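You operate a simulated robot arm through the tools that you are given. There is no shell and no other tool. Be economical: measure what you need, move in short steps, check, and stop when the job is done.

Carry out the task below with a simulated two-armed robot. There is one attempt and no reset: what you move stays moved.

## Task
Take the red thumb screw on the top of the red desk and put it away on the top of the drawer cabinet. Shut the boards drawer. Take the pad marked "A2" from the top of the red desk and put it on the shelf under the red desk. Put the toner bottle that says "black" from the top of the red desk on the test card there and the toner bottle labelled "cyan" on the top of the repair bench. Turn the upper size knob to A4. Put the orange roller labelled "A7" from the top of the repair bench on the blue folder. Open the clips drawer. The order is free. Set down upright: toner bottle.

It is judged by the outcome, as a careful person would: the job done as asked, and still so three seconds after it is handed in. It fails if anything else is knocked over, pushed out of place, dropped, spilled or broken.

## Robot
Two 7-joint arms with fingered hands on one trunk, on a base that drives. Base frame: it is fixed to the floor where the robot stands at the start and does not move with it; the origin is under the middle of the robot, x ahead of it, y to its left, z up; the surface under the hand at the start is at about z = 0.74. Readings come in m, rad, newtons and seconds.
The left shoulder is at the start at [0.03, 0.119, 0.994], the right one opposite. With the tool pointing down near the work surface each hand reaches from about 0.34 to 0.76 m from the robot's upright axis, wherever it stands, measured 20 degrees to its own side. Places, roughly: blue folder [2.5, 0, 0.75]; boards drawer [-3.5, 1.2, 0.6]; clips drawer [-3.6, 0.5, 0.6]; orange roller [1.5, -3, 0.75]; pad [0.5, 0, 0.75]; red thumb screw (3x3x3 cm) [0.6, -0.2, 0.7]; shelf under the red desk (137x13 cm) [1.12, -0.72, 0.52]; test card [0.75, -0.25, 0.75]; top of the drawer cabinet (16x44 cm) [-3.72, 1.52, 0.92]; top of the repair bench [1.5, -3.2, 0.8]; upper size knob [2.6, -1.5, 0.8]. Payload 3.8 kg a hand.
The TCP of each hand is the grasp point between the finger pads, 0.025 m short of the fingertips. In the tool frame z runs along the fingers and y along their closing line. Largest opening 0.088 m; the body of the gripper starts 0.029 m behind the TCP. The gripper is a hand of 4 fingers: y runs from the thumb to the fingers, the wrist lies at [-0.013, -0.106, -0.174] in the tool frame, and closing takes about 1.5 s.
Orientation is told as [roll, pitch, yaw] about the base's x, y, z axes, in that order, counted from this pose: with the fingers straight down and the wrist toward the robot, the tool's x, y and z point along [0, 1, 0], [1, 0, 0] and [0, 0, -1] of the base frame.

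## Interface
- The arms move only by the tool move_arm. It takes "left_series", "right_series" or both (then of equal length, played together; a hand with none holds still); each is a list of rows, each a list of 7 numbers: the shift along the tool's x, y, z in cm, then the turn, a rotation vector about the tool's x, y, z in rad, then the opening, from 0 (shut) to 1 (fully open). In form: [[tx, ty, tz, ax, ay, az, claw], ...]. A call has 1 to 10 rows; each row shifts and turns the commanded pose from where the row before left it, along the tool's axes as they then stand. A row lasts 0.2 s, in which the tool goes at most 0.05 m and 0.15 rad; a call with a longer step from one row to the next is refused whole, and so is a gripper value outside its range. A pose out of reach is approached as far as the arm can. The call stops where the force on the tool passes 40 N (or 10 N more than at its start, if that is more) or the arm is blocked; 0.2 s more then pass. The fingers move at their own pace (about 0.153 m/s each) and stop on an object; they squeeze with about 28 N. The grip force told is the motor's: it shows also when the fingers shut on nothing. Time passes only in rows, and 0.2 s behind the last, so rows that do not move let the fingers close. It gives the time, the measured TCP pose, the force on the tool (base axes), the opening and the grip force at its end, in the units of the frame above (readings bear some noise), with the torque about the TCP (base axes, N m) and any sound that the robot's microphone picked up, and new pictures: "show" is both (left out), scene, wrist or none (wrist: the cameras of the hands that moved).
- Cameras (640 x 400 px; columns grow to the right, rows downward): "scene" is now at [0.045, -0.038, 1.5409]; the picture's right is [-0.50, -0.87, 0.00], its down [-0.68, 0.39, -0.61] and it looks along [0.53, -0.31, -0.79] (base axes); focal length 257 px, centre (320, 200). "left" rides on the left gripper at [-0.064, -0.083, -0.098] in its tool frame; the picture's right is [-0.62, -0.37, 0.69], its down [0.71, -0.63, 0.30] and it looks along [0.32, 0.68, 0.65] (tool axes); focal length 265 px, centre (320, 200). "right" rides on the right gripper at [0.064, -0.083, -0.098] in its tool frame; the picture's right is [-0.62, 0.37, -0.69], its down [-0.71, -0.63, 0.30] and it looks along [-0.32, 0.68, 0.65] (tool axes); focal length 265 px, centre (320, 200). There is no depth. A picture from a camera that has moved, and an enlarged one, comes with that camera's place and axes in the base frame and with its lens.
- slide_trunk(by): slides the trunk up (or, below 0, down) by that many m; the arms and the scene camera ride with it, the base frame stays. It gives what a move gives, with no picture.
- drive_base(legs): drives the robot by 1 to 6 legs, each [ahead, left, turn to the left] in m, m and rad, along the robot's own axes; the way and the turn of a leg run together, so that a leg with both is an arc; at most 1.5 m and 3.142 rad a leg. The arms and the cameras ride along, it lands a little off, and it stops where it bumps. It gives what a move gives, and a new picture of the scene camera.
- grasp_type(shape, hand): the hand has 4 fingers and takes this shape, open, in about a second: jaw (thumb against the fingers, like two jaws); tri (thumb and two fingers); tip (a fingertip pinch); poke (one finger out to press); point (the index stretched); flat (the hand flat); cup (the hand cupped); fist (a fist). The gripper value then closes the fingers along that shape, each until it touches; the sizes above hold for jaw. It gives what a move gives, with no picture.
- pan_tilt(pan, tilt): turns the head with the scene camera to pan (to the left, within 2.094 rad either way) and tilt (down, from -0.506 to 1.204), counted from straight ahead of the robot. It gives what a move gives, and a new picture of the scene camera.
- enlarge(camera, box): a new picture of the part [left, top, right, bottom] of that camera's present view, enlarged. No time passes.
- hand_in(): hands the job in; it is judged then, once.

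Go step by step. Nothing tells you exact positions but the pictures and the camera data: compare them with the known pose of the tool, close in by small moves and look again before you grip or let go. The budget is 196 turns and 260 pictures, counting those below and the enlarged ones. Unless the task says otherwise, let go and move clear before handing in.

The tools are called after "Call:" as name(argument=value, ...) on one line, values as JSON. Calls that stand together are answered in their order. move_arm: Moves the arms, as the interface text tells. Its arguments: {"type":"object","properties":{"left_series":{"type":"array","items":{"type":"array","items":{"type":"number"}}},"right_series":{"type":"array","items":{"type":"array","items":{"type":"number"}}},"show":{"type":"string","enum":["both","scene","wrist","none"]}},"required":[]} The other tools are called the same way: slide_trunk (by) slides the trunk up or down; grasp_type (shape, hand) gives the hand a shape; drive_base (legs) drives the base; pan_tilt (pan, tilt) turns the head that bears the scene camera; enlarge (camera, box) takes an enlarged picture of a part of a camera's view; hand_in () hands the job in.

At the start:

```text
time_s: 0.0
left_ee_pos: [0.5553, 0.0445, 1.038]
left_tcp_rot: [0.0, -0.001, 0.001]
left_force: [-0.4, 1.0, -0.7]
left_torque: [-0.01, 0.02, 0.01]
left_grip_width: 0.0876
left_grasp_force: 0.0
left_shape: jaw
right_ee_pos: [0.4351, -0.354, 1.0367]
right_tcp_rot: [-0.001, -0.001, 0.0]
right_force: [-0.2, 0.1, -0.1]
right_torque: [0.01, -0.03, 0.0]
right_grip_width: 0.0874
right_grasp_force: 0.0
right_shape: jaw
trunk travel left (down, up): [-0.15, 0.44]
robot x, y, heading: [0.0011, 0.0019, -0.001]
head pan, tilt: [-0.524, 0.909]
```

scene: 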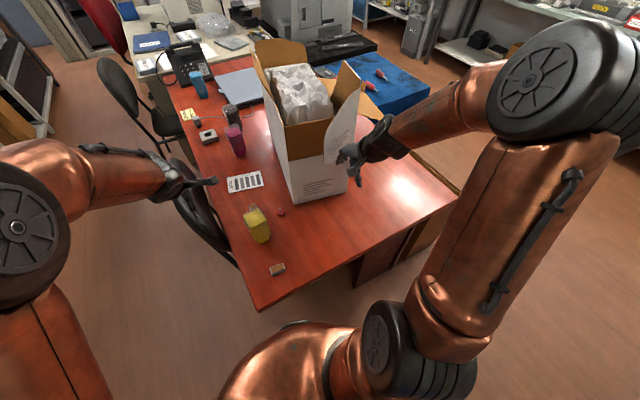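
right: 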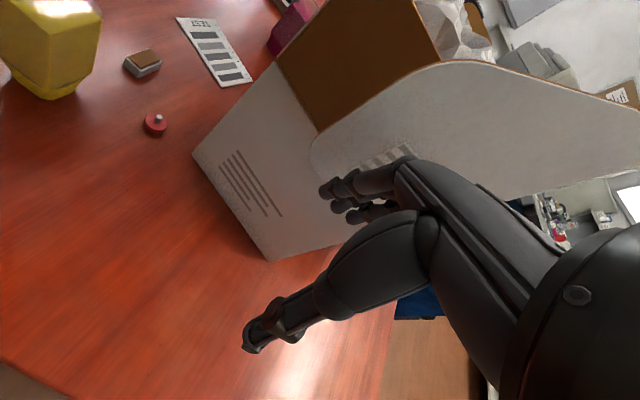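
left: 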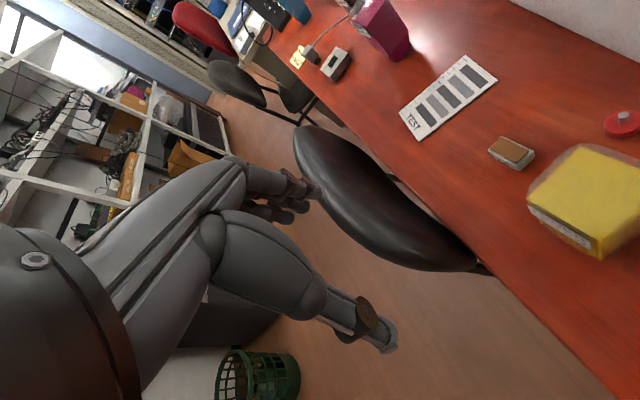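

I see the red desk with bottles, the test card, the small red screw and a box. I'll enlarge the desk to identify the items.

Call:
enlarge(camera="scene", box=[130, 20, 330, 145])

Call:
enlarge(camera="scene", box=[180, 160, 340, 290])

```text
3.20 times, centred on (230, 82) of scene
camera zoom: at [0.045, -0.038, 1.5409], right [-0.5, -0.87, 0.0], down [-0.68, 0.39, -0.61], along [0.53, -0.31, -0.79], focal length 823 px, centre (608, 576)
```

zoom: 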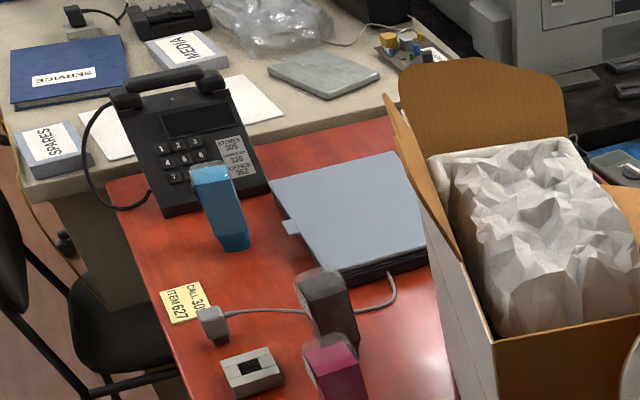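

```text
3.08 times, centred on (260, 225) of scene
camera zoom: at [0.045, -0.038, 1.5409], right [-0.5, -0.87, 0.0], down [-0.68, 0.39, -0.61], along [0.53, -0.31, -0.79], focal length 792 px, centre (505, 123)
```

zoom: 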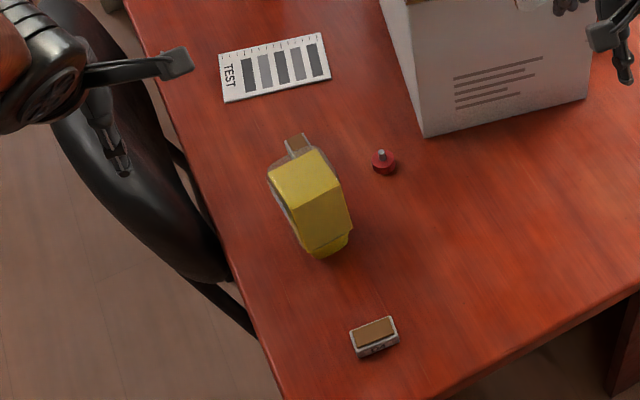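

The pads' labels are unreadable so far. I'll zoom in further on both pads and on the bottles.

Call:
enlarge(camera="scene", box=[255, 255, 300, 285])

Call:
enlarge(camera="left", box=[400, 20, 640, 170])

Call:
pan_tilt(pan=0.3, tilt=0.6)

Call:
pan_tilt(pan=-1.2, tilt=0.5)

```text
13.33 times, centred on (278, 270) of scene
camera zoom: at [0.045, -0.038, 1.5409], right [-0.5, -0.87, 0.0], down [-0.68, 0.39, -0.61], along [0.53, -0.31, -0.79], focal length 3430 px, centre (887, -733)
```

zoom: 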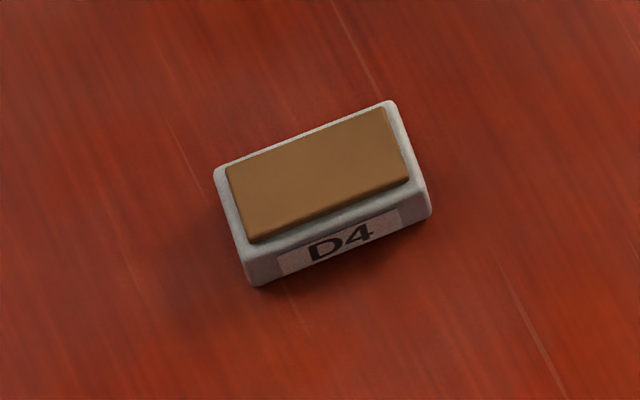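

```text
2.67 times, centred on (520, 95) of left
camera zoom: at [0.4718, -0.0189, 1.1364], right [-0.37, -0.62, -0.69], down [-0.63, 0.71, -0.3], along [0.68, 0.32, -0.65], focal length 708 px, centre (-213, 480)
```

zoom: 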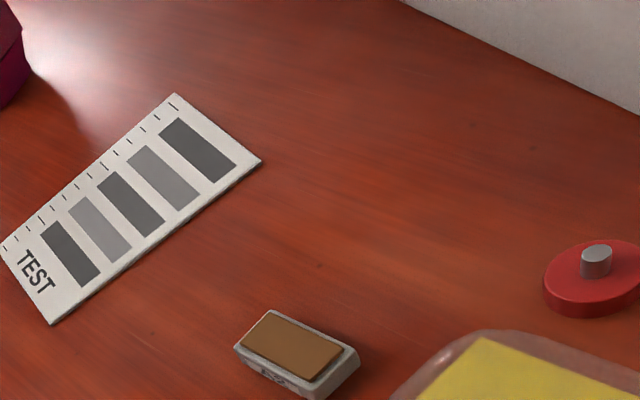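

```text
time_s: 1.1
left_ee_pos: [0.5551, 0.0461, 1.0385]
left_tcp_rot: [-0.001, -0.001, -0.001]
left_force: [-0.7, -0.3, 0.7]
left_torque: [0.0, -0.01, 0.01]
left_grip_width: 0.0872
left_grasp_force: 0.0
left_shape: jaw
right_ee_pos: [0.434, -0.3551, 1.0373]
right_tcp_rot: [0.001, 0.001, 0.001]
right_force: [-0.5, -0.1, -0.2]
right_torque: [-0.01, 0.0, -0.01]
right_grip_width: 0.0874
right_grasp_force: 0.0
right_shape: jaw
trunk travel left (down, up): [-0.15, 0.44]
robot x, y, heading: [0.0004, 0.0035, -0.001]
head pan, tilt: [0.3, 0.6]
camera scene: at [0.0646, 0.0255, 1.5664], right [0.29, -0.96, 0.0], down [-0.54, -0.17, -0.82], along [0.79, 0.24, -0.57], focal length 257 px, centre (320, 200)
```

scene: 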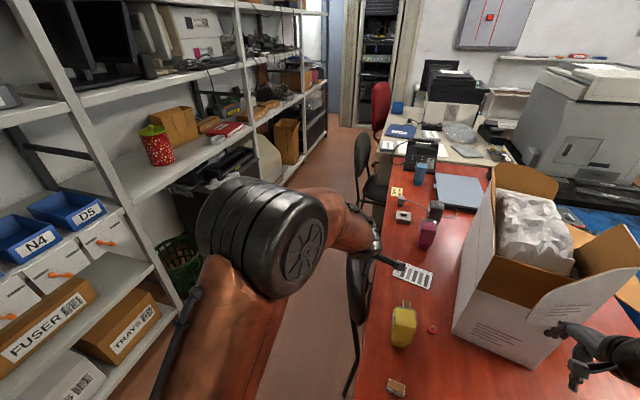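

```text
time_s: 2.8
left_ee_pos: [0.5554, 0.0459, 1.0368]
left_tcp_rot: [0.0, 0.001, -0.001]
left_force: [-0.1, 0.5, 0.3]
left_torque: [0.0, -0.02, -0.02]
left_grip_width: 0.0876
left_grasp_force: 0.1
left_shape: jaw
right_ee_pos: [0.4341, -0.354, 1.038]
right_tcp_rot: [-0.002, 0.0, -0.001]
right_force: [0.7, 0.6, 0.0]
right_torque: [-0.01, 0.01, 0.02]
right_grip_width: 0.0876
right_grasp_force: 0.0
right_shape: jaw
trunk travel left (down, up): [-0.15, 0.44]
robot x, y, heading: [-0.0012, -0.001, -0.0]
head pan, tilt: [-1.201, 0.499]
camera scene: at [0.0131, -0.0854, 1.5755], right [-0.93, -0.36, 0.0], down [-0.17, 0.45, -0.88], along [0.32, -0.82, -0.48], focal length 257 px, centre (320, 200)
```

scene: 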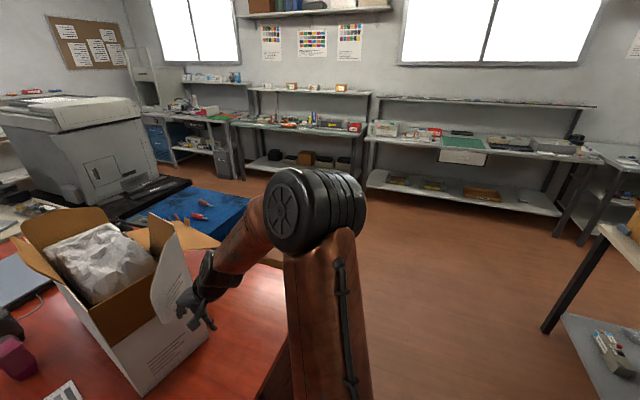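

D4 is the front pad. I'll zoom in on the second pad from the left wrist camera, and from the head I'll look at the bottles.

Call:
enlarge(camera="left", box=[485, 130, 545, 175])

Call:
pan_tilt(pan=-0.1, tilt=0.6)

Call:
enlarge(camera="scene", box=[200, 120, 360, 220])

Call:
enlarge(camera="scene", box=[200, 220, 360, 320])

```text
8.89 times, centred on (515, 152) of left
camera zoom: at [0.4718, -0.0189, 1.1364], right [-0.37, -0.62, -0.69], down [-0.63, 0.71, -0.3], along [0.68, 0.32, -0.65], focal length 2359 px, centre (-1413, 622)
```

zoom: 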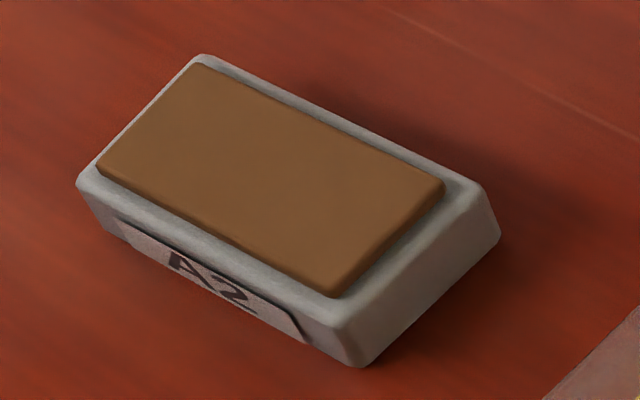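

```text
time_s: 4.1
left_ee_pos: [0.5551, 0.045, 1.037]
left_tcp_rot: [-0.001, 0.001, 0.0]
left_force: [0.0, 0.3, 0.3]
left_torque: [-0.04, -0.02, 0.0]
left_grip_width: 0.0874
left_grasp_force: 0.0
left_shape: jaw
right_ee_pos: [0.4338, -0.3548, 1.0372]
right_tcp_rot: [0.0, -0.001, -0.001]
right_force: [-0.5, -0.5, -1.0]
right_torque: [0.03, -0.01, 0.02]
right_grip_width: 0.0876
right_grasp_force: 0.0
right_shape: jaw
trunk travel left (down, up): [-0.15, 0.44]
robot x, y, heading: [0.0009, -0.0024, 0.007]
head pan, tilt: [-0.099, 0.6]
camera scene: at [0.068, -0.0094, 1.5664], right [-0.1, -0.99, 0.0], down [-0.56, 0.06, -0.82], along [0.82, -0.08, -0.57], focal length 257 px, centre (320, 200)
```

scene: 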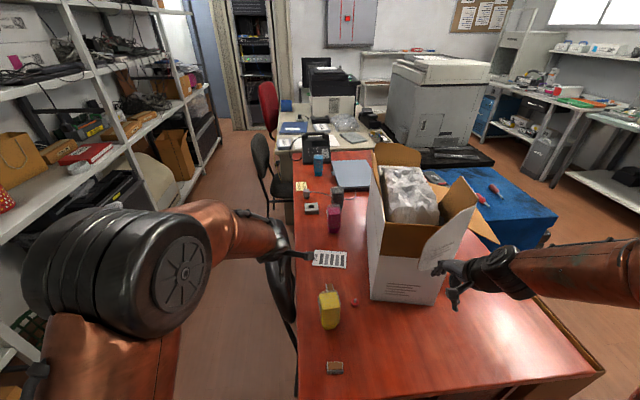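

```text
4.00 times, centred on (280, 170) of scene
camera zoom: at [0.068, -0.0094, 1.5664], right [-0.1, -0.99, 0.0], down [-0.56, 0.06, -0.82], along [0.82, -0.08, -0.57], focal length 1029 px, centre (480, 320)
```

zoom: 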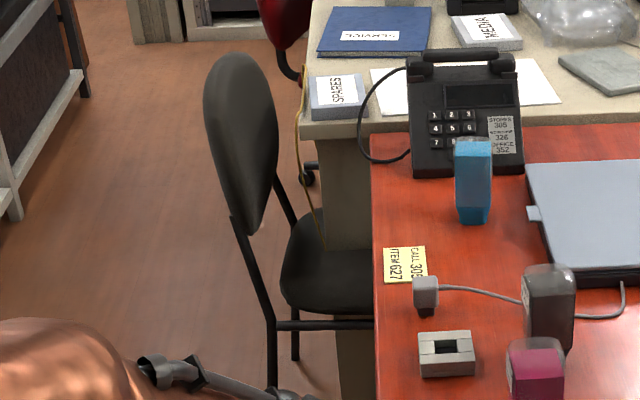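

```text
4.00 times, centred on (280, 270) of scene
camera zoom: at [0.068, -0.0094, 1.5664], right [-0.1, -0.99, 0.0], down [-0.56, 0.06, -0.82], along [0.82, -0.08, -0.57], focal length 1029 px, centre (480, -80)
```

zoom: 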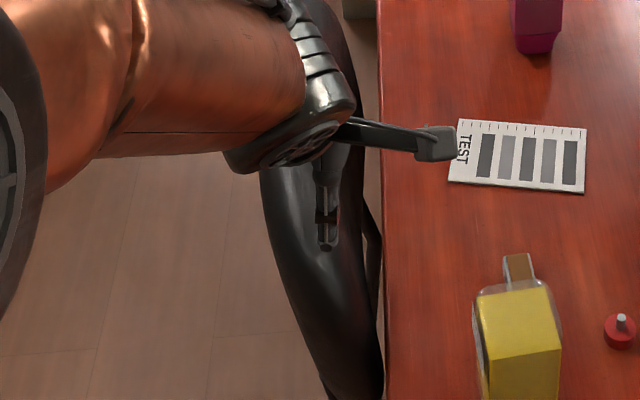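

Pad A2 is the one behind the yellow bottle, at about (0.66, -0.106). The screw is at about (0.60, -0.185). I'll bring the right hand above the screw, clear of the box.

Call:
move_arm(right_series=[[4.2, 0, 0, 0, 0, 0, 1], [4.2, 0, 0, 0, 0, 0, 1], [4.2, 0, 0, 0, 0, 0, 1], [4.2, 0, 0, 0, 0, 0, 1], [0, 4, 2, 0, 0, 0, 1], [0, 4, 2, 0, 0, 0, 1], [0, 4, 3, 0, 0, 0, 1], [0, 4, 3, 0, 0, 0, 1]], show="none")

Call:
pan_tilt(pan=-0.2, tilt=0.9)

Call:
move_arm(right_series=[[0, 0, 0, 0, 0, 0, 1]], show="wrist")

```text
time_s: 5.9
left_ee_pos: [0.5563, 0.0465, 1.0364]
left_tcp_rot: [0.001, 0.002, 0.001]
left_force: [-0.3, 0.9, -0.8]
left_torque: [0.01, -0.01, -0.01]
left_grip_width: 0.0877
left_grasp_force: 0.0
left_shape: jaw
right_ee_pos: [0.5959, -0.1886, 0.9334]
right_tcp_rot: [0.0, 0.001, 0.0]
right_force: [0.1, -0.2, 0.3]
right_torque: [0.02, 0.02, -0.02]
right_grip_width: 0.0877
right_grasp_force: 0.0
right_shape: jaw
trunk travel left (down, up): [-0.15, 0.44]
robot x, y, heading: [0.0013, 0.0009, 0.0]
head pan, tilt: [-0.099, 0.6]
```

```text
time_s: 6.7
left_ee_pos: [0.5554, 0.0452, 1.0367]
left_tcp_rot: [0.001, 0.001, 0.0]
left_force: [0.0, 0.3, -0.1]
left_torque: [0.02, 0.02, 0.01]
left_grip_width: 0.0875
left_grasp_force: 0.2
left_shape: jaw
right_ee_pos: [0.5968, -0.19, 0.9345]
right_tcp_rot: [0.0, 0.0, 0.001]
right_force: [0.5, 0.3, -0.8]
right_torque: [-0.01, -0.01, -0.01]
right_grip_width: 0.0879
right_grasp_force: 0.0
right_shape: jaw
trunk travel left (down, up): [-0.15, 0.44]
robot x, y, heading: [-0.0012, 0.0002, 0.002]
head pan, tilt: [-0.201, 0.901]
camera scene: at [0.0545, -0.0155, 1.5417], right [-0.2, -0.98, 0.0], down [-0.77, 0.16, -0.62], along [0.61, -0.12, -0.78], focal length 257 px, centre (320, 200)
```

scene: 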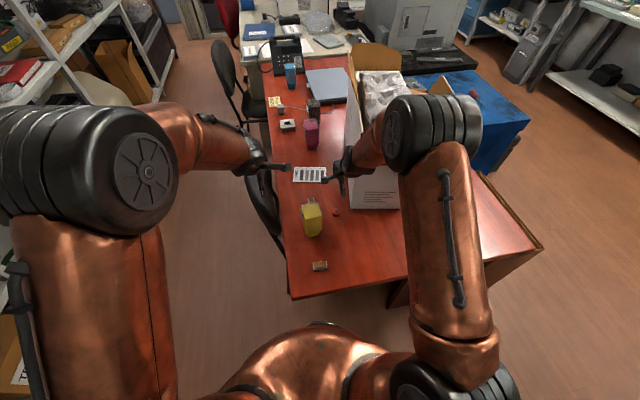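

```text
time_s: 7.1
left_ee_pos: [0.5553, 0.0448, 1.037]
left_tcp_rot: [-0.002, -0.001, -0.002]
left_force: [-0.3, 0.3, 0.0]
left_torque: [-0.03, 0.03, -0.04]
left_grip_width: 0.0875
left_grasp_force: 0.0
left_shape: jaw
right_ee_pos: [0.5951, -0.1895, 0.9338]
right_tcp_rot: [0.0, 0.0, 0.001]
right_force: [-0.6, -0.1, -0.3]
right_torque: [0.0, -0.02, 0.0]
right_grip_width: 0.0876
right_grasp_force: 0.0
right_shape: jaw
trunk travel left (down, up): [-0.15, 0.44]
robot x, y, heading: [0.0023, 0.0011, -0.004]
head pan, tilt: [-0.201, 0.901]
camera right: at [0.5123, -0.1246, 1.0324], right [0.37, -0.62, 0.69], down [-0.63, -0.71, -0.3], along [0.68, -0.32, -0.65], focal length 265 px, centre (320, 200)
```

right: 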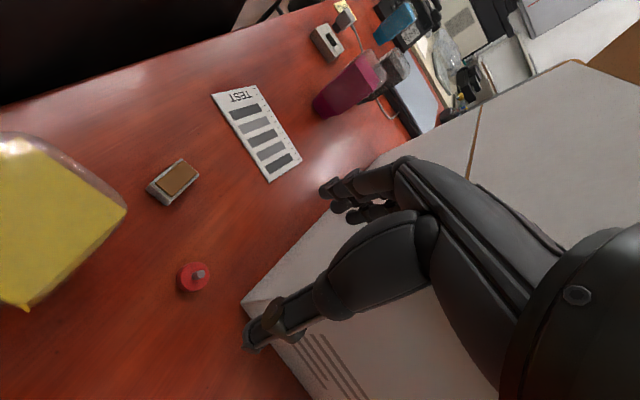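

The screw computes to (0.596, -0.185), nearly under the hand. I'll descend to just above grip height and check.

Call:
move_arm(right_series=[[0.4, 0, 4, 0, 0, 0, 1], [0, 0, 4, 0, 0, 0, 1], [0, 0, 3, 0, 0, 0, 1], [0, 0, 3, 0, 0, 0, 1], [0, 0, 1, 0, 0, 0, 1]], show="wrist")

```text
time_s: 8.3
left_ee_pos: [0.556, 0.0452, 1.0373]
left_tcp_rot: [0.0, -0.001, 0.0]
left_force: [0.4, -0.1, -0.6]
left_torque: [-0.02, 0.01, 0.03]
left_grip_width: 0.0878
left_grasp_force: 0.0
left_shape: jaw
right_ee_pos: [0.5922, -0.1818, 0.7874]
right_tcp_rot: [0.001, -0.002, -0.001]
right_force: [-0.3, 0.2, -0.8]
right_torque: [0.03, 0.0, 0.0]
right_grip_width: 0.0878
right_grasp_force: 0.1
right_shape: jaw
trunk travel left (down, up): [-0.15, 0.44]
robot x, y, heading: [0.0, 0.0048, -0.004]
head pan, tilt: [-0.201, 0.901]
camera right: at [0.5093, -0.118, 0.8844], right [0.37, -0.62, 0.69], down [-0.63, -0.71, -0.3], along [0.68, -0.32, -0.65], focal length 265 px, centre (320, 200)
```

right: 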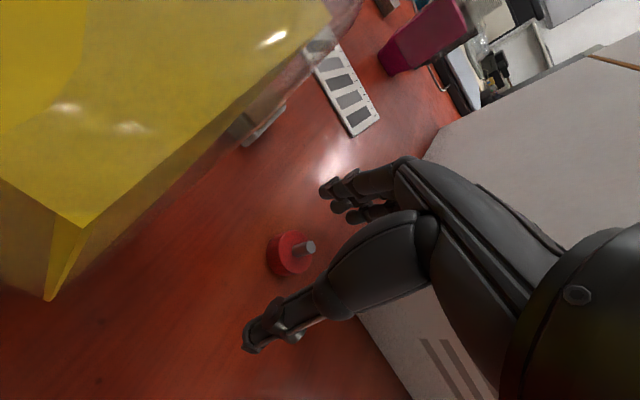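

Aligned within a few millimetres; I'll lower the last 2 cm and close.

Call:
move_arm(right_series=[[-0.3, 0.3, 1, 0, 0, 0, 1], [0, 0, 0.9, 0, 0, 0, 1], [0, 0, 0, 0, 0, 0, 0], [0, 0, 0, 0, 0, 0, 0], [0, 0, 0, 0, 0, 0, 0], [0, 0, 0, 0, 0, 0, 0], [0, 0, 0, 0, 0, 0, 0], [0, 0, 0, 0, 0, 0, 0]], show="wrist")

```text
time_s: 8.9
left_ee_pos: [0.5534, 0.0443, 1.0384]
left_tcp_rot: [-0.001, -0.003, -0.002]
left_force: [-0.3, 0.1, 0.1]
left_torque: [-0.03, 0.07, 0.0]
left_grip_width: 0.0875
left_grasp_force: 0.0
left_shape: jaw
right_ee_pos: [0.6011, -0.184, 0.78]
right_tcp_rot: [0.007, -0.016, -0.007]
right_force: [-12.3, -3.6, 32.2]
right_torque: [2.6, 1.72, 1.18]
right_grip_width: 0.0878
right_grasp_force: 0.0
right_shape: jaw
trunk travel left (down, up): [-0.15, 0.44]
robot x, y, heading: [0.0023, 0.0018, -0.001]
head pan, tilt: [-0.201, 0.901]
stopped in row 2 (right hand): the force on the tool passed its limit at 47 N (the readings are from after the stop); the commanded pose is now the measured one
camera right: at [0.5164, -0.1206, 0.8768], right [0.35, -0.63, 0.69], down [-0.63, -0.71, -0.32], along [0.69, -0.32, -0.64], focal length 265 px, centre (320, 200)
```

right: 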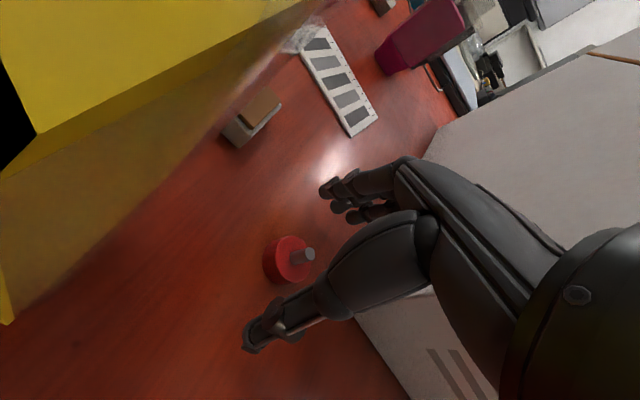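

The hand is resting on the yellow bottle, as the torque points to contact at about (0.55, -0.11). I'll lift straight up and look.

Call:
move_arm(right_series=[[0, 0, -2, 0, 0, 0, 1], [0, 0, -3, 0, 0, 0, 1], [0, 0, -3, 0, 0, 0, 1], [0, 0, -4, 0, 0, 0, 1]], show="both")

Call:
enlarge(camera="scene", box=[260, 160, 380, 280])

```text
time_s: 9.9
left_ee_pos: [0.5547, 0.0454, 1.0375]
left_tcp_rot: [-0.001, 0.001, 0.0]
left_force: [-0.2, 0.3, 0.0]
left_torque: [-0.03, -0.01, -0.05]
left_grip_width: 0.0878
left_grasp_force: 0.0
left_shape: jaw
right_ee_pos: [0.5996, -0.1857, 0.895]
right_tcp_rot: [0.006, -0.01, -0.003]
right_force: [-1.0, -0.4, -0.2]
right_torque: [0.04, -0.03, 0.02]
right_grip_width: 0.0878
right_grasp_force: 0.1
right_shape: jaw
trunk travel left (down, up): [-0.15, 0.44]
robot x, y, heading: [0.0008, -0.0003, 0.001]
head pan, tilt: [-0.201, 0.901]
camera scene: at [0.053, -0.0154, 1.5417], right [-0.2, -0.98, 0.0], down [-0.77, 0.16, -0.62], along [0.61, -0.12, -0.78], focal length 257 px, centre (320, 200)
camera right: at [0.516, -0.1211, 0.9937], right [0.36, -0.62, 0.69], down [-0.63, -0.71, -0.31], along [0.69, -0.32, -0.65], focal length 265 px, centre (320, 200)
```

scene: 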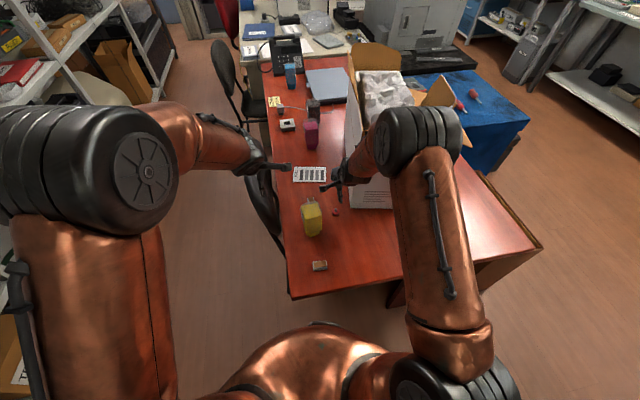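
right: 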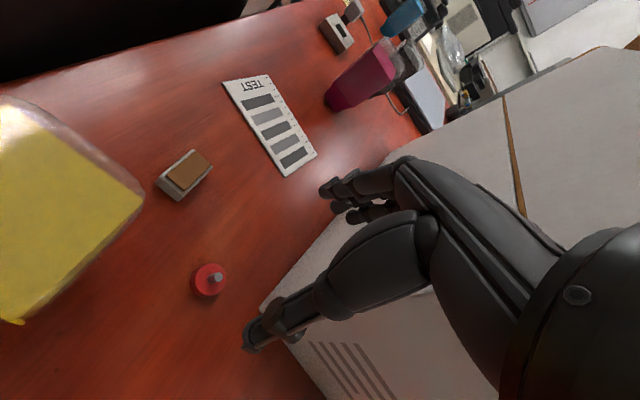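

```text
3.33 times, centred on (320, 220) of scene
camera zoom: at [0.053, -0.0154, 1.5417], right [-0.2, -0.98, 0.0], down [-0.77, 0.16, -0.62], along [0.61, -0.12, -0.78], focal length 858 px, centre (320, 133)
```

zoom: 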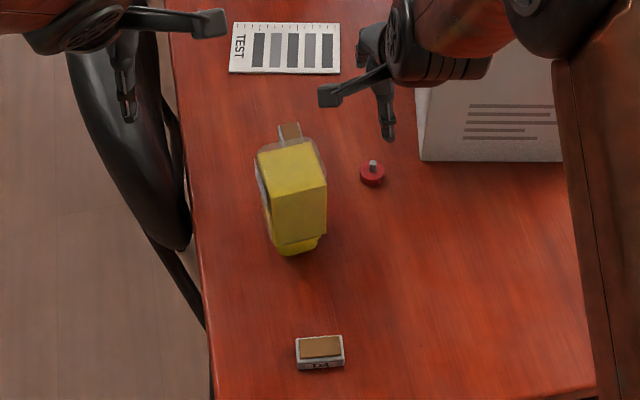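

The yellow bottle still stands in place. I'll yaw the hand 40° so the wrist swings away from the bottle, and then try again.

Call:
move_arm(right_series=[[0, 0, -1, 0, 0, -0.14, 1], [0, 0, 0, 0, 0, -0.14, 1], [0, 0, 0, 0, 0, -0.14, 1], [0, 0, 0, 0, 0, -0.14, 1], [0, 0, 0, 0, 0, -0.14, 1], [0, 0, 0, 0, 0, 0, 1]], show="both")

```text
time_s: 11.3
left_ee_pos: [0.5558, 0.0456, 1.0372]
left_tcp_rot: [-0.003, 0.0, 0.0]
left_force: [-0.3, -0.9, 0.6]
left_torque: [0.02, -0.02, 0.0]
left_grip_width: 0.088
left_grasp_force: 0.1
left_shape: jaw
right_ee_pos: [0.5998, -0.1856, 0.9051]
right_tcp_rot: [-0.003, -0.01, 0.698]
right_force: [0.0, 0.6, 0.0]
right_torque: [0.03, 0.01, 0.02]
right_grip_width: 0.0875
right_grasp_force: 0.0
right_shape: jaw
trunk travel left (down, up): [-0.15, 0.44]
robot x, y, heading: [-0.0026, -0.0017, -0.003]
head pan, tilt: [-0.201, 0.901]
camera scene: at [0.0539, -0.0153, 1.5417], right [-0.2, -0.98, 0.0], down [-0.77, 0.16, -0.62], along [0.61, -0.12, -0.78], focal length 257 px, centre (320, 200)
camera right: at [0.4934, -0.1903, 1.0014], right [0.67, -0.24, 0.7], down [-0.02, -0.95, -0.31], along [0.74, 0.19, -0.65], focal length 265 px, centre (320, 200)
```

scene: 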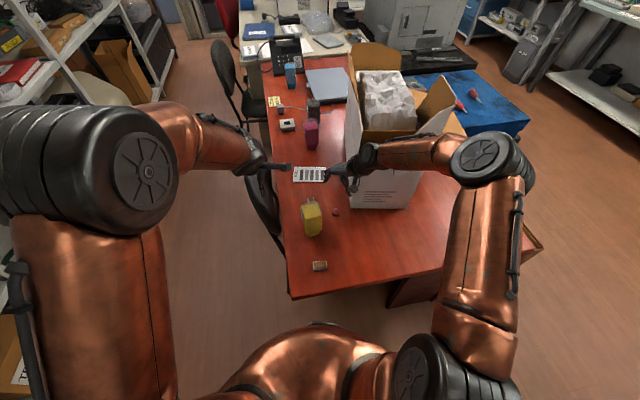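
right: 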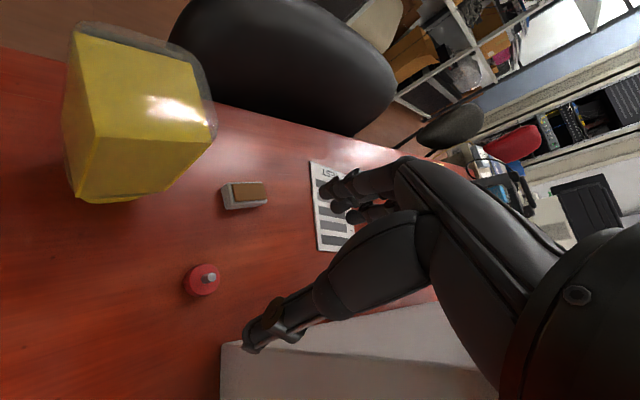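

Now the hand is clear of the bottle and the screw is right beneath. Descending.

Call:
move_arm(right_series=[[0, 0, 4, 0, 0, 0, 1], [0, 0, 4, 0, 0, 0, 1], [0, 0, 3, 0, 0, 0, 1], [0, 0, 1.5, 0, 0, 0, 1], [0, 0, 0.6, 0, 0, 0, 1]], show="wrist")

```text
time_s: 12.5
left_ee_pos: [0.5568, 0.0452, 1.0367]
left_tcp_rot: [-0.002, -0.002, 0.0]
left_force: [0.3, -0.2, 0.2]
left_torque: [0.0, 0.01, -0.04]
left_grip_width: 0.0876
left_grasp_force: 0.0
left_shape: jaw
right_ee_pos: [0.6013, -0.184, 0.7734]
right_tcp_rot: [-0.004, -0.012, 0.696]
right_force: [0.5, 0.5, -0.4]
right_torque: [0.02, 0.03, 0.0]
right_grip_width: 0.0876
right_grasp_force: 0.1
right_shape: jaw
trunk travel left (down, up): [-0.15, 0.44]
robot x, y, heading: [-0.0031, -0.0036, 0.003]
head pan, tilt: [-0.201, 0.901]
camera right: at [0.4951, -0.1893, 0.871], right [0.67, -0.24, 0.7], down [-0.02, -0.95, -0.31], along [0.74, 0.19, -0.65], focal length 265 px, centre (320, 200)
```

right: 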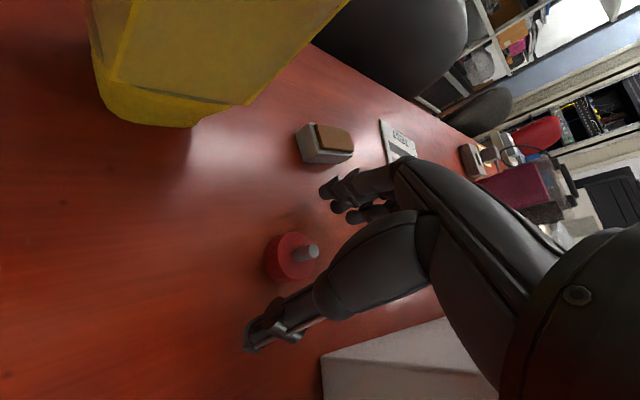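

Good. I'll make a small shift of 5 mm back, lower slightly and close.

Call:
move_arm(right_series=[[0, -0.5, 0.4, 0, 0, 0, 1], [0, 0, 0, 0, 0, 0, 0], [0, 0, 0, 0, 0, 0, 0], [0, 0, 0, 0, 0, 0, 0], [0, 0, 0, 0, 0, 0, 0], [0, 0, 0, 0, 0, 0, 0], [0, 0, 0, 0, 0, 0, 0], [0, 0, 0, 0, 0, 0, 0]], show="wrist")

```text
time_s: 14.3
left_ee_pos: [0.5559, 0.0441, 1.0373]
left_tcp_rot: [0.001, 0.0, 0.0]
left_force: [0.3, -0.3, 0.0]
left_torque: [0.01, -0.02, 0.02]
left_grip_width: 0.0879
left_grasp_force: 0.1
left_shape: jaw
right_ee_pos: [0.5965, -0.1883, 0.7707]
right_tcp_rot: [-0.002, -0.009, 0.696]
right_force: [-0.9, 0.0, 0.1]
right_torque: [0.05, 0.02, 0.0]
right_grip_width: 0.0207
right_grasp_force: 28.1
right_shape: jaw
trunk travel left (down, up): [-0.15, 0.44]
robot x, y, heading: [-0.0016, -0.0036, 0.002]
head pan, tilt: [-0.201, 0.901]
camera right: at [0.4904, -0.1926, 0.8671], right [0.67, -0.24, 0.7], down [-0.02, -0.95, -0.31], along [0.74, 0.19, -0.65], focal length 265 px, centre (320, 200)
```

right: 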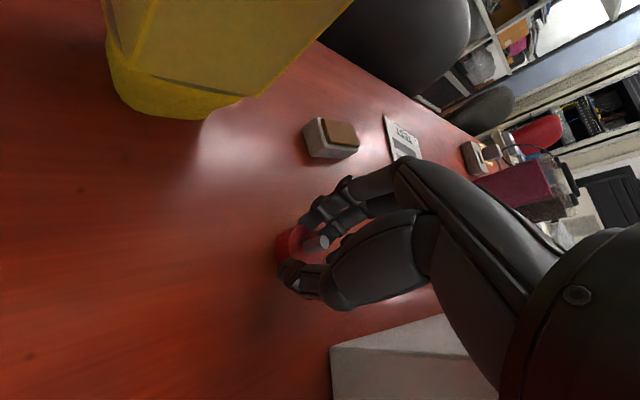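

Gripped. I'll lift it straight up and draw the hand back clear of the box and bottle.

Call:
move_arm(right_series=[[0, 0, -3, 0, 0, 0, 0], [0, 0, -4, 0, 0, 0, 0], [0, 0, -4, 0, 0, 0, 0], [0, 0, -4, 0, 0, 0, 0], [0, 0, -4, 0, 0, 0, 0], [0, 0, -4, 0, 0, 0, 0], [2.4, -3, -1, 0, 0, 0, 0], [2.4, -3, 0, 0, 0, 0, 0], [2.4, -3, 0, 0, 0, 0, 0], [0.5, -4, 0, 0, 0, 0, 0]], show="both")

```text
time_s: 16.5
left_ee_pos: [0.555, 0.0442, 1.0385]
left_tcp_rot: [-0.002, -0.001, -0.001]
left_force: [-0.1, -0.3, -0.4]
left_torque: [-0.01, 0.01, 0.01]
left_grip_width: 0.0876
left_grasp_force: 0.1
left_shape: jaw
right_ee_pos: [0.4442, -0.2148, 1.0086]
right_tcp_rot: [-0.004, -0.012, 0.696]
right_force: [0.0, 0.2, -0.1]
right_torque: [0.0, 0.02, 0.01]
right_grip_width: 0.0206
right_grasp_force: 28.0
right_shape: jaw
trunk travel left (down, up): [-0.15, 0.44]
robot x, y, heading: [0.0007, -0.0001, -0.0]
head pan, tilt: [-0.201, 0.901]
camera scene: at [0.0529, -0.0168, 1.5417], right [-0.2, -0.98, 0.0], down [-0.77, 0.16, -0.62], along [0.61, -0.12, -0.78], focal length 257 px, centre (320, 200)
camera right: at [0.3384, -0.2196, 1.1043], right [0.67, -0.24, 0.7], down [-0.02, -0.95, -0.31], along [0.74, 0.19, -0.64], focal length 265 px, centre (320, 200)
```

scene: 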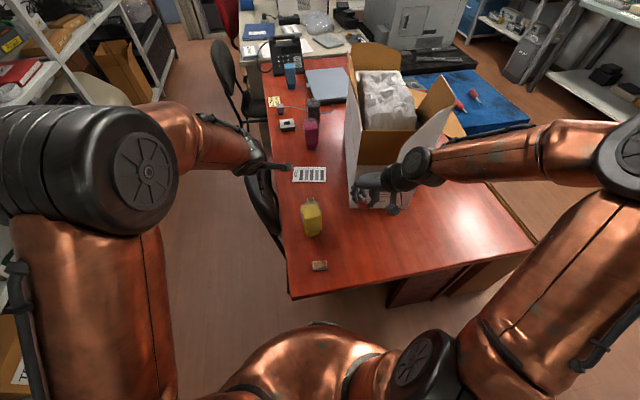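
right: 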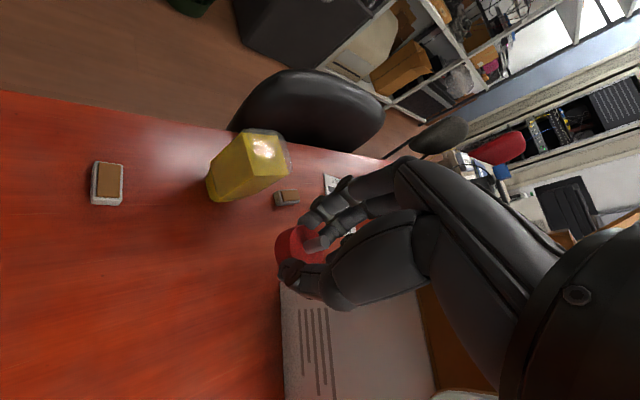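

The A2 pad's long side runs along x (about 4.5 × 2.5 cm), so I'll yaw the left hand -90° to grip across its width, wrist to the left.

Call:
move_arm(left_series=[[0, 0, 0, 0, 0, 0.15, 1], [0, 0, 0, 0, 0, 0.15, 1], [0, 0, 0, 0, 0, 0.15, 1], [0, 0, 0, 0, 0, 0.15, 1], [0, 0, 0, 0, 0, 0.15, 1], [0, 0, 0, 0, 0, 0.15, 1], [0, 0, 0, 0, 0, 0.15, 1], [0, 0, 0, 0, 0, 0.15, 1], [0, 0, 0, 0, 0, 0.15, 1], [0, 0, 0, 0, 0, 0.15, 1]], show="none")

Call:
move_arm(left_series=[[0, 0, 0, 0, 0, 0.071, 1], [3, 3, 0, 0, 0, 0, 1], [3, 3, 1, 0, 0, 0, 1], [3, 3, 2, 0, 0, 0, 1], [1.5, 3, 2, 0, 0, 0, 1], [0, 3, 3, 0, 0, 0, 1], [0, 0, 0, 0, 0, 0, 1]], show="both")

```text
time_s: 18.7
left_ee_pos: [0.5565, 0.0456, 1.0374]
left_tcp_rot: [0.0, -0.002, -1.503]
left_force: [-0.2, 0.6, -0.9]
left_torque: [0.02, 0.02, 0.01]
left_grip_width: 0.0878
left_grasp_force: 0.0
left_shape: jaw
right_ee_pos: [0.4458, -0.2142, 1.0063]
right_tcp_rot: [-0.002, -0.012, 0.696]
right_force: [0.2, -0.2, -0.6]
right_torque: [-0.01, -0.01, 0.0]
right_grip_width: 0.0203
right_grasp_force: 27.6
right_shape: jaw
trunk travel left (down, up): [-0.15, 0.44]
robot x, y, heading: [-0.0021, 0.0006, -0.003]
head pan, tilt: [-0.201, 0.901]
```

```text
time_s: 20.3
left_ee_pos: [0.6196, -0.0907, 0.9545]
left_tcp_rot: [0.0, -0.001, -1.571]
left_force: [0.5, 0.1, -0.2]
left_torque: [0.0, 0.01, 0.04]
left_grip_width: 0.0874
left_grasp_force: 0.1
left_shape: jaw
left hand out of reach, approached as far as the arm can: row 4, 5, 6
right_ee_pos: [0.4449, -0.2131, 1.0078]
right_tcp_rot: [-0.003, -0.011, 0.696]
right_force: [0.0, -0.4, -0.2]
right_torque: [0.02, -0.02, -0.01]
right_grip_width: 0.0204
right_grasp_force: 27.7
right_shape: jaw
trunk travel left (down, up): [-0.15, 0.44]
robot x, y, heading: [-0.0011, 0.0006, -0.0]
head pan, tilt: [-0.201, 0.901]
camera scene: at [0.0537, -0.015, 1.5417], right [-0.2, -0.98, 0.0], down [-0.77, 0.16, -0.62], along [0.61, -0.12, -0.78], focal length 257 px, centre (320, 200)
camera left: at [0.5549, -0.0085, 1.0519], right [-0.62, 0.37, -0.69], down [0.71, 0.63, -0.3], along [0.32, -0.68, -0.65], focal length 265 px, centre (320, 200)
```

scene: 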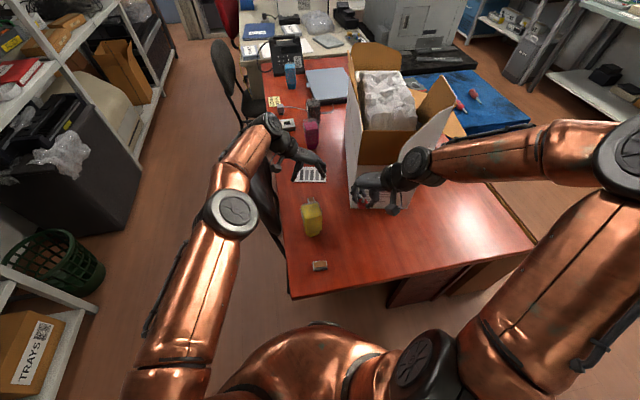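
left: 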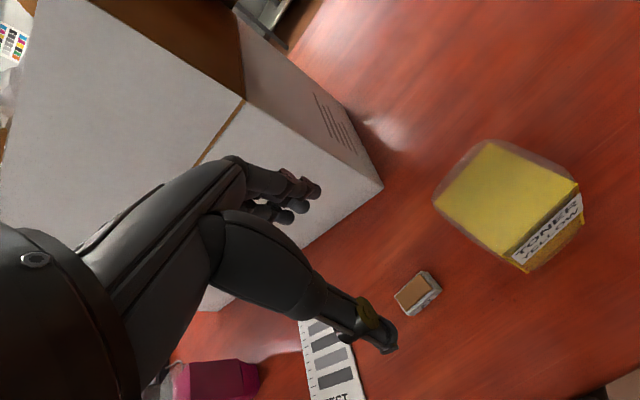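

The vertical pose falls about 5 cm short. I'll tilt the fingers forward by about 0.4 rad, which brings the wrist back and also suits the shelf placement later.

Call:
move_arm(left_series=[[0, 0, 0, 0, 0.13, 0, 1], [0, 0, 0, 0, 0.13, 0, 1], [0, 0, 0, 0, 0.14, 0, 1], [0, 0, 0, 0, 0, 0, 1]], show="wrist")

```text
time_s: 21.3
left_ee_pos: [0.6191, -0.0941, 0.9538]
left_tcp_rot: [0.401, 0.0, -1.57]
left_force: [0.7, 0.1, -0.1]
left_torque: [-0.02, -0.04, 0.0]
left_grip_width: 0.0877
left_grasp_force: 0.2
left_shape: jaw
right_ee_pos: [0.4465, -0.2143, 1.0062]
right_tcp_rot: [0.0, -0.01, 0.695]
right_force: [0.9, 0.1, -0.7]
right_torque: [-0.01, 0.01, 0.02]
right_grip_width: 0.0206
right_grasp_force: 27.9
right_shape: jaw
trunk travel left (down, up): [-0.15, 0.44]
robot x, y, heading: [-0.0011, 0.0029, 0.0]
head pan, tilt: [-0.201, 0.901]
camera left: at [0.5212, -0.01, 1.0191], right [-0.3, 0.37, -0.88], down [0.78, 0.63, 0.0], along [0.55, -0.68, -0.48], focal length 265 px, centre (320, 200)
```

left: 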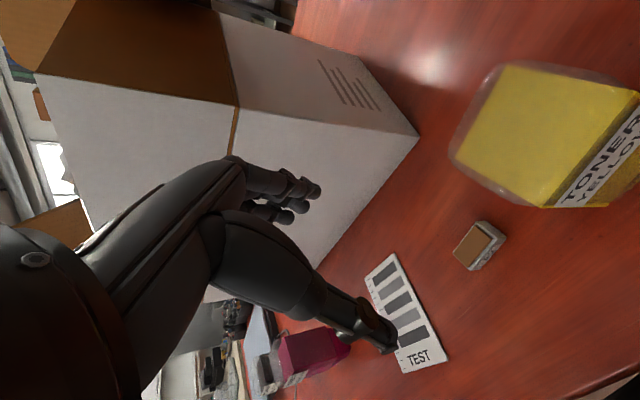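

The pad's centre computes to (0.656, -0.104). I'll rotate slightly further away from the yellow bottle and go down to 6 cm above the pad.

Call:
move_arm(left_series=[[0, 0, 0, 0, 0, 0.12, 1], [-0.4, 0.3, 3, 0, 0, 0, 1], [-0.4, 0.3, 3.2, 0, 0, 0, 1], [-0.4, 0.3, 3.2, 0, 0, 0, 1], [-0.2, 0.1, 3.2, 0, 0, 0, 1], [0, 0, 0, 0, 0, 0, 1]], show="wrist")

```text
time_s: 22.7
left_ee_pos: [0.6534, -0.1015, 0.8312]
left_tcp_rot: [0.399, 0.044, -1.682]
left_force: [1.2, -0.3, 0.0]
left_torque: [-0.01, 0.01, 0.01]
left_grip_width: 0.0874
left_grasp_force: 0.0
left_shape: jaw
right_ee_pos: [0.4454, -0.2134, 1.0079]
right_tcp_rot: [-0.004, -0.011, 0.697]
right_force: [0.6, 0.4, 0.4]
right_torque: [-0.01, 0.0, -0.02]
right_grip_width: 0.0203
right_grasp_force: 27.9
right_shape: jaw
trunk travel left (down, up): [-0.15, 0.44]
robot x, y, heading: [0.0013, -0.0008, 0.001]
head pan, tilt: [-0.201, 0.901]
camera left: at [0.5659, -0.0112, 0.9012], right [-0.26, 0.44, -0.86], down [0.84, 0.54, 0.02], along [0.47, -0.72, -0.51], focal length 265 px, centre (320, 200)
```

left: 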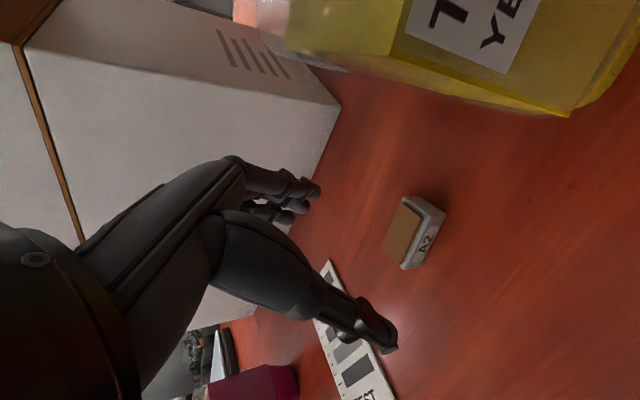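

Pad at (0.657, -0.105). I'll go down so the fingertips straddle it just above the desk.

Call:
move_arm(left_series=[[-1, 0.2, 2, 0, 0, 0, 1], [-0.9, 0.1, 2, 0, 0, 0, 1], [-0.8, 0.1, 1.6, 0, 0, 0, 1], [0, 0, 0, 0, 0, 0, 1]], show="wrist")

```text
time_s: 23.7
left_ee_pos: [0.642, -0.097, 0.7796]
left_tcp_rot: [0.397, 0.047, -1.682]
left_force: [0.4, 0.0, 0.6]
left_torque: [-0.02, 0.0, 0.03]
left_grip_width: 0.0875
left_grasp_force: 0.0
left_shape: jaw
left hand out of reach, approached as far as the arm can: row 2, 3
right_ee_pos: [0.4455, -0.2135, 1.0073]
right_tcp_rot: [-0.001, -0.01, 0.696]
right_force: [-0.1, -0.4, 0.2]
right_torque: [0.02, -0.01, -0.01]
right_grip_width: 0.0205
right_grasp_force: 28.4
right_shape: jaw
trunk travel left (down, up): [-0.15, 0.44]
robot x, y, heading: [0.001, -0.0003, -0.003]
head pan, tilt: [-0.201, 0.901]
camera left: at [0.5533, -0.0067, 0.8501], right [-0.26, 0.44, -0.86], down [0.84, 0.54, 0.02], along [0.48, -0.72, -0.51], focal length 265 px, centre (320, 200)
```

left: 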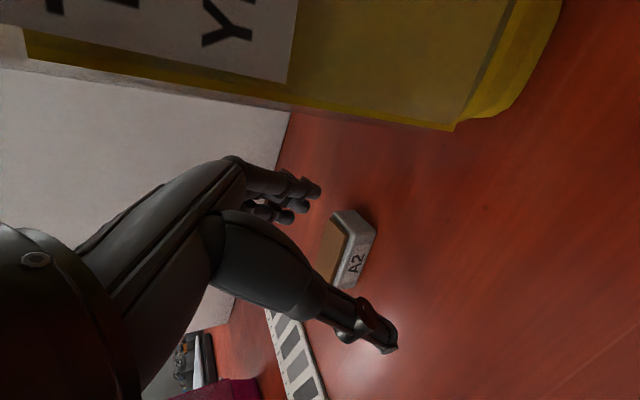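

Slightly out of reach. I'll raise the hand, then check the clearance between the base and desk before driving a few cm forward.

Call:
move_arm(left_series=[[0, 0, -3, 0, 0, 0, 1], [0, 0, -3, 0, 0, 0, 1]], show="none")

Call:
pan_tilt(pan=0.0, tilt=1.2)

```text
time_s: 24.3
left_ee_pos: [0.6176, -0.0976, 0.8365]
left_tcp_rot: [0.398, 0.047, -1.681]
left_force: [0.1, -0.3, 0.1]
left_torque: [0.03, -0.02, -0.01]
left_grip_width: 0.0876
left_grasp_force: 0.1
left_shape: jaw
right_ee_pos: [0.4454, -0.2142, 1.0077]
right_tcp_rot: [-0.005, -0.012, 0.697]
right_force: [-0.8, 0.2, -0.3]
right_torque: [0.01, 0.03, -0.04]
right_grip_width: 0.0207
right_grasp_force: 27.9
right_shape: jaw
trunk travel left (down, up): [-0.15, 0.44]
robot x, y, heading: [0.0017, -0.0022, -0.001]
head pan, tilt: [-0.201, 0.901]
```

```text
time_s: 25.1
left_ee_pos: [0.618, -0.0974, 0.836]
left_tcp_rot: [0.399, 0.047, -1.682]
left_force: [-0.1, -0.2, 0.6]
left_torque: [0.0, -0.01, 0.0]
left_grip_width: 0.0879
left_grasp_force: 0.1
left_shape: jaw
right_ee_pos: [0.4454, -0.2137, 1.0084]
right_tcp_rot: [-0.003, -0.011, 0.694]
right_force: [0.0, -0.3, -0.4]
right_torque: [-0.02, 0.04, 0.02]
right_grip_width: 0.0206
right_grasp_force: 28.7
right_shape: jaw
trunk travel left (down, up): [-0.15, 0.44]
robot x, y, heading: [-0.0017, -0.0001, 0.002]
head pan, tilt: [0.0, 1.201]
camera scene: at [0.036, -0.0007, 1.5219], right [0.0, -1.0, 0.0], down [-0.93, 0.0, -0.36], along [0.36, 0.0, -0.93], focal length 257 px, centre (320, 200)
```

scene: 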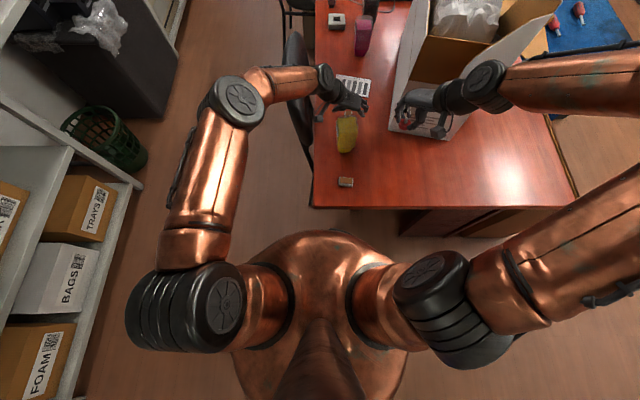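

The torso front is about 15 cm from the desk edge, so a 4 cm drive ahead is fine.

Call:
drive_base(legs=[[0.04, 0, 0]])

Call:
move_arm(left_series=[[0, 0, 0, 0, 0, 0, 1]], show="wrist")

```text
time_s: 26.0
left_ee_pos: [0.6593, -0.0968, 0.8342]
left_tcp_rot: [0.395, 0.045, -1.683]
left_force: [0.7, -0.3, 0.7]
left_torque: [0.02, 0.02, 0.0]
left_grip_width: 0.0877
left_grasp_force: 0.0
left_shape: jaw
right_ee_pos: [0.4882, -0.214, 1.0062]
right_tcp_rot: [0.0, -0.01, 0.698]
right_force: [-0.5, -0.5, -0.4]
right_torque: [-0.02, 0.0, 0.0]
right_grip_width: 0.0204
right_grasp_force: 27.6
right_shape: jaw
trunk travel left (down, up): [-0.15, 0.44]
robot x, y, heading: [0.0395, -0.0008, -0.002]
head pan, tilt: [0.0, 1.201]
camera scene: at [0.0795, -0.0007, 1.5217], right [0.0, -1.0, 0.0], down [-0.93, 0.0, -0.36], along [0.36, 0.0, -0.93], focal length 257 px, centre (320, 200)
```

scene: 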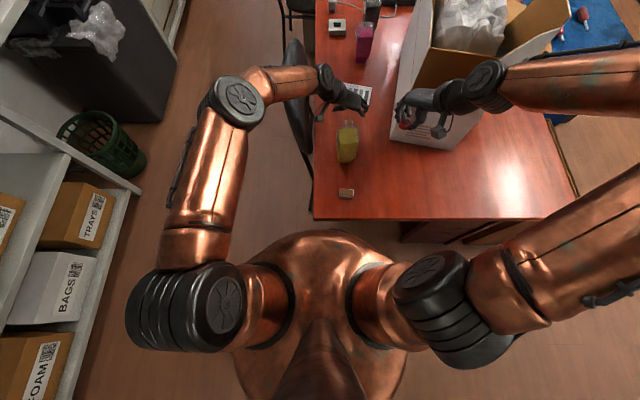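

```text
time_s: 26.4
left_ee_pos: [0.6581, -0.0969, 0.8361]
left_tcp_rot: [0.399, 0.045, -1.682]
left_force: [0.5, -0.4, 1.4]
left_torque: [0.01, -0.03, 0.0]
left_grip_width: 0.0876
left_grasp_force: 0.1
left_shape: jaw
right_ee_pos: [0.4865, -0.2138, 1.0086]
right_tcp_rot: [-0.001, -0.011, 0.696]
right_force: [0.3, 0.1, -0.4]
right_torque: [-0.02, 0.03, -0.01]
right_grip_width: 0.0202
right_grasp_force: 28.4
right_shape: jaw
trunk travel left (down, up): [-0.15, 0.44]
robot x, y, heading: [0.038, -0.0011, -0.001]
head pan, tilt: [0.0, 1.201]
camera left: at [0.5694, -0.0065, 0.906], right [-0.26, 0.44, -0.86], down [0.84, 0.54, 0.02], along [0.48, -0.72, -0.51], focal length 265 px, centre (320, 200)
```

left: 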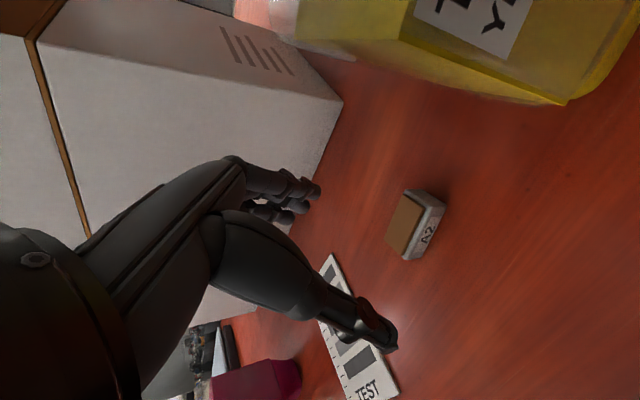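

Back within reach. I'll descend to grip height now.

Call:
move_arm(left_series=[[-1.1, 0.3, 2, 0, 0, 0, 1], [-1.1, 0.3, 2, 0, 0, 0, 1], [-1.1, 0.3, 2, 0, 0, 0, 1], [0, 0, 0, 0, 0, 0, 1]], show="wrist")

```text
time_s: 27.4
left_ee_pos: [0.65, -0.1002, 0.7655]
left_tcp_rot: [0.399, 0.043, -1.679]
left_force: [-0.4, -0.6, 0.4]
left_torque: [-0.04, 0.02, -0.02]
left_grip_width: 0.0878
left_grasp_force: 0.0
left_shape: jaw
right_ee_pos: [0.4855, -0.2146, 1.0077]
right_tcp_rot: [-0.002, -0.01, 0.696]
right_force: [0.3, 0.3, 0.1]
right_torque: [-0.04, -0.03, 0.03]
right_grip_width: 0.0204
right_grasp_force: 28.4
right_shape: jaw
trunk travel left (down, up): [-0.15, 0.44]
robot x, y, heading: [0.0388, -0.0002, 0.0]
head pan, tilt: [0.0, 1.201]
camera left: at [0.5607, -0.0101, 0.8365], right [-0.26, 0.44, -0.86], down [0.84, 0.54, 0.02], along [0.48, -0.72, -0.51], focal length 265 px, centre (320, 200)
```

left: 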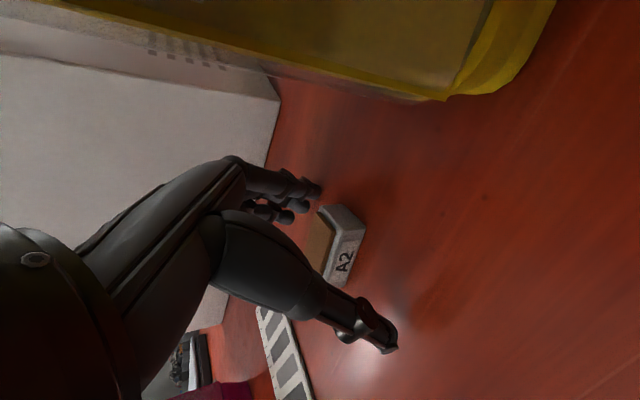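

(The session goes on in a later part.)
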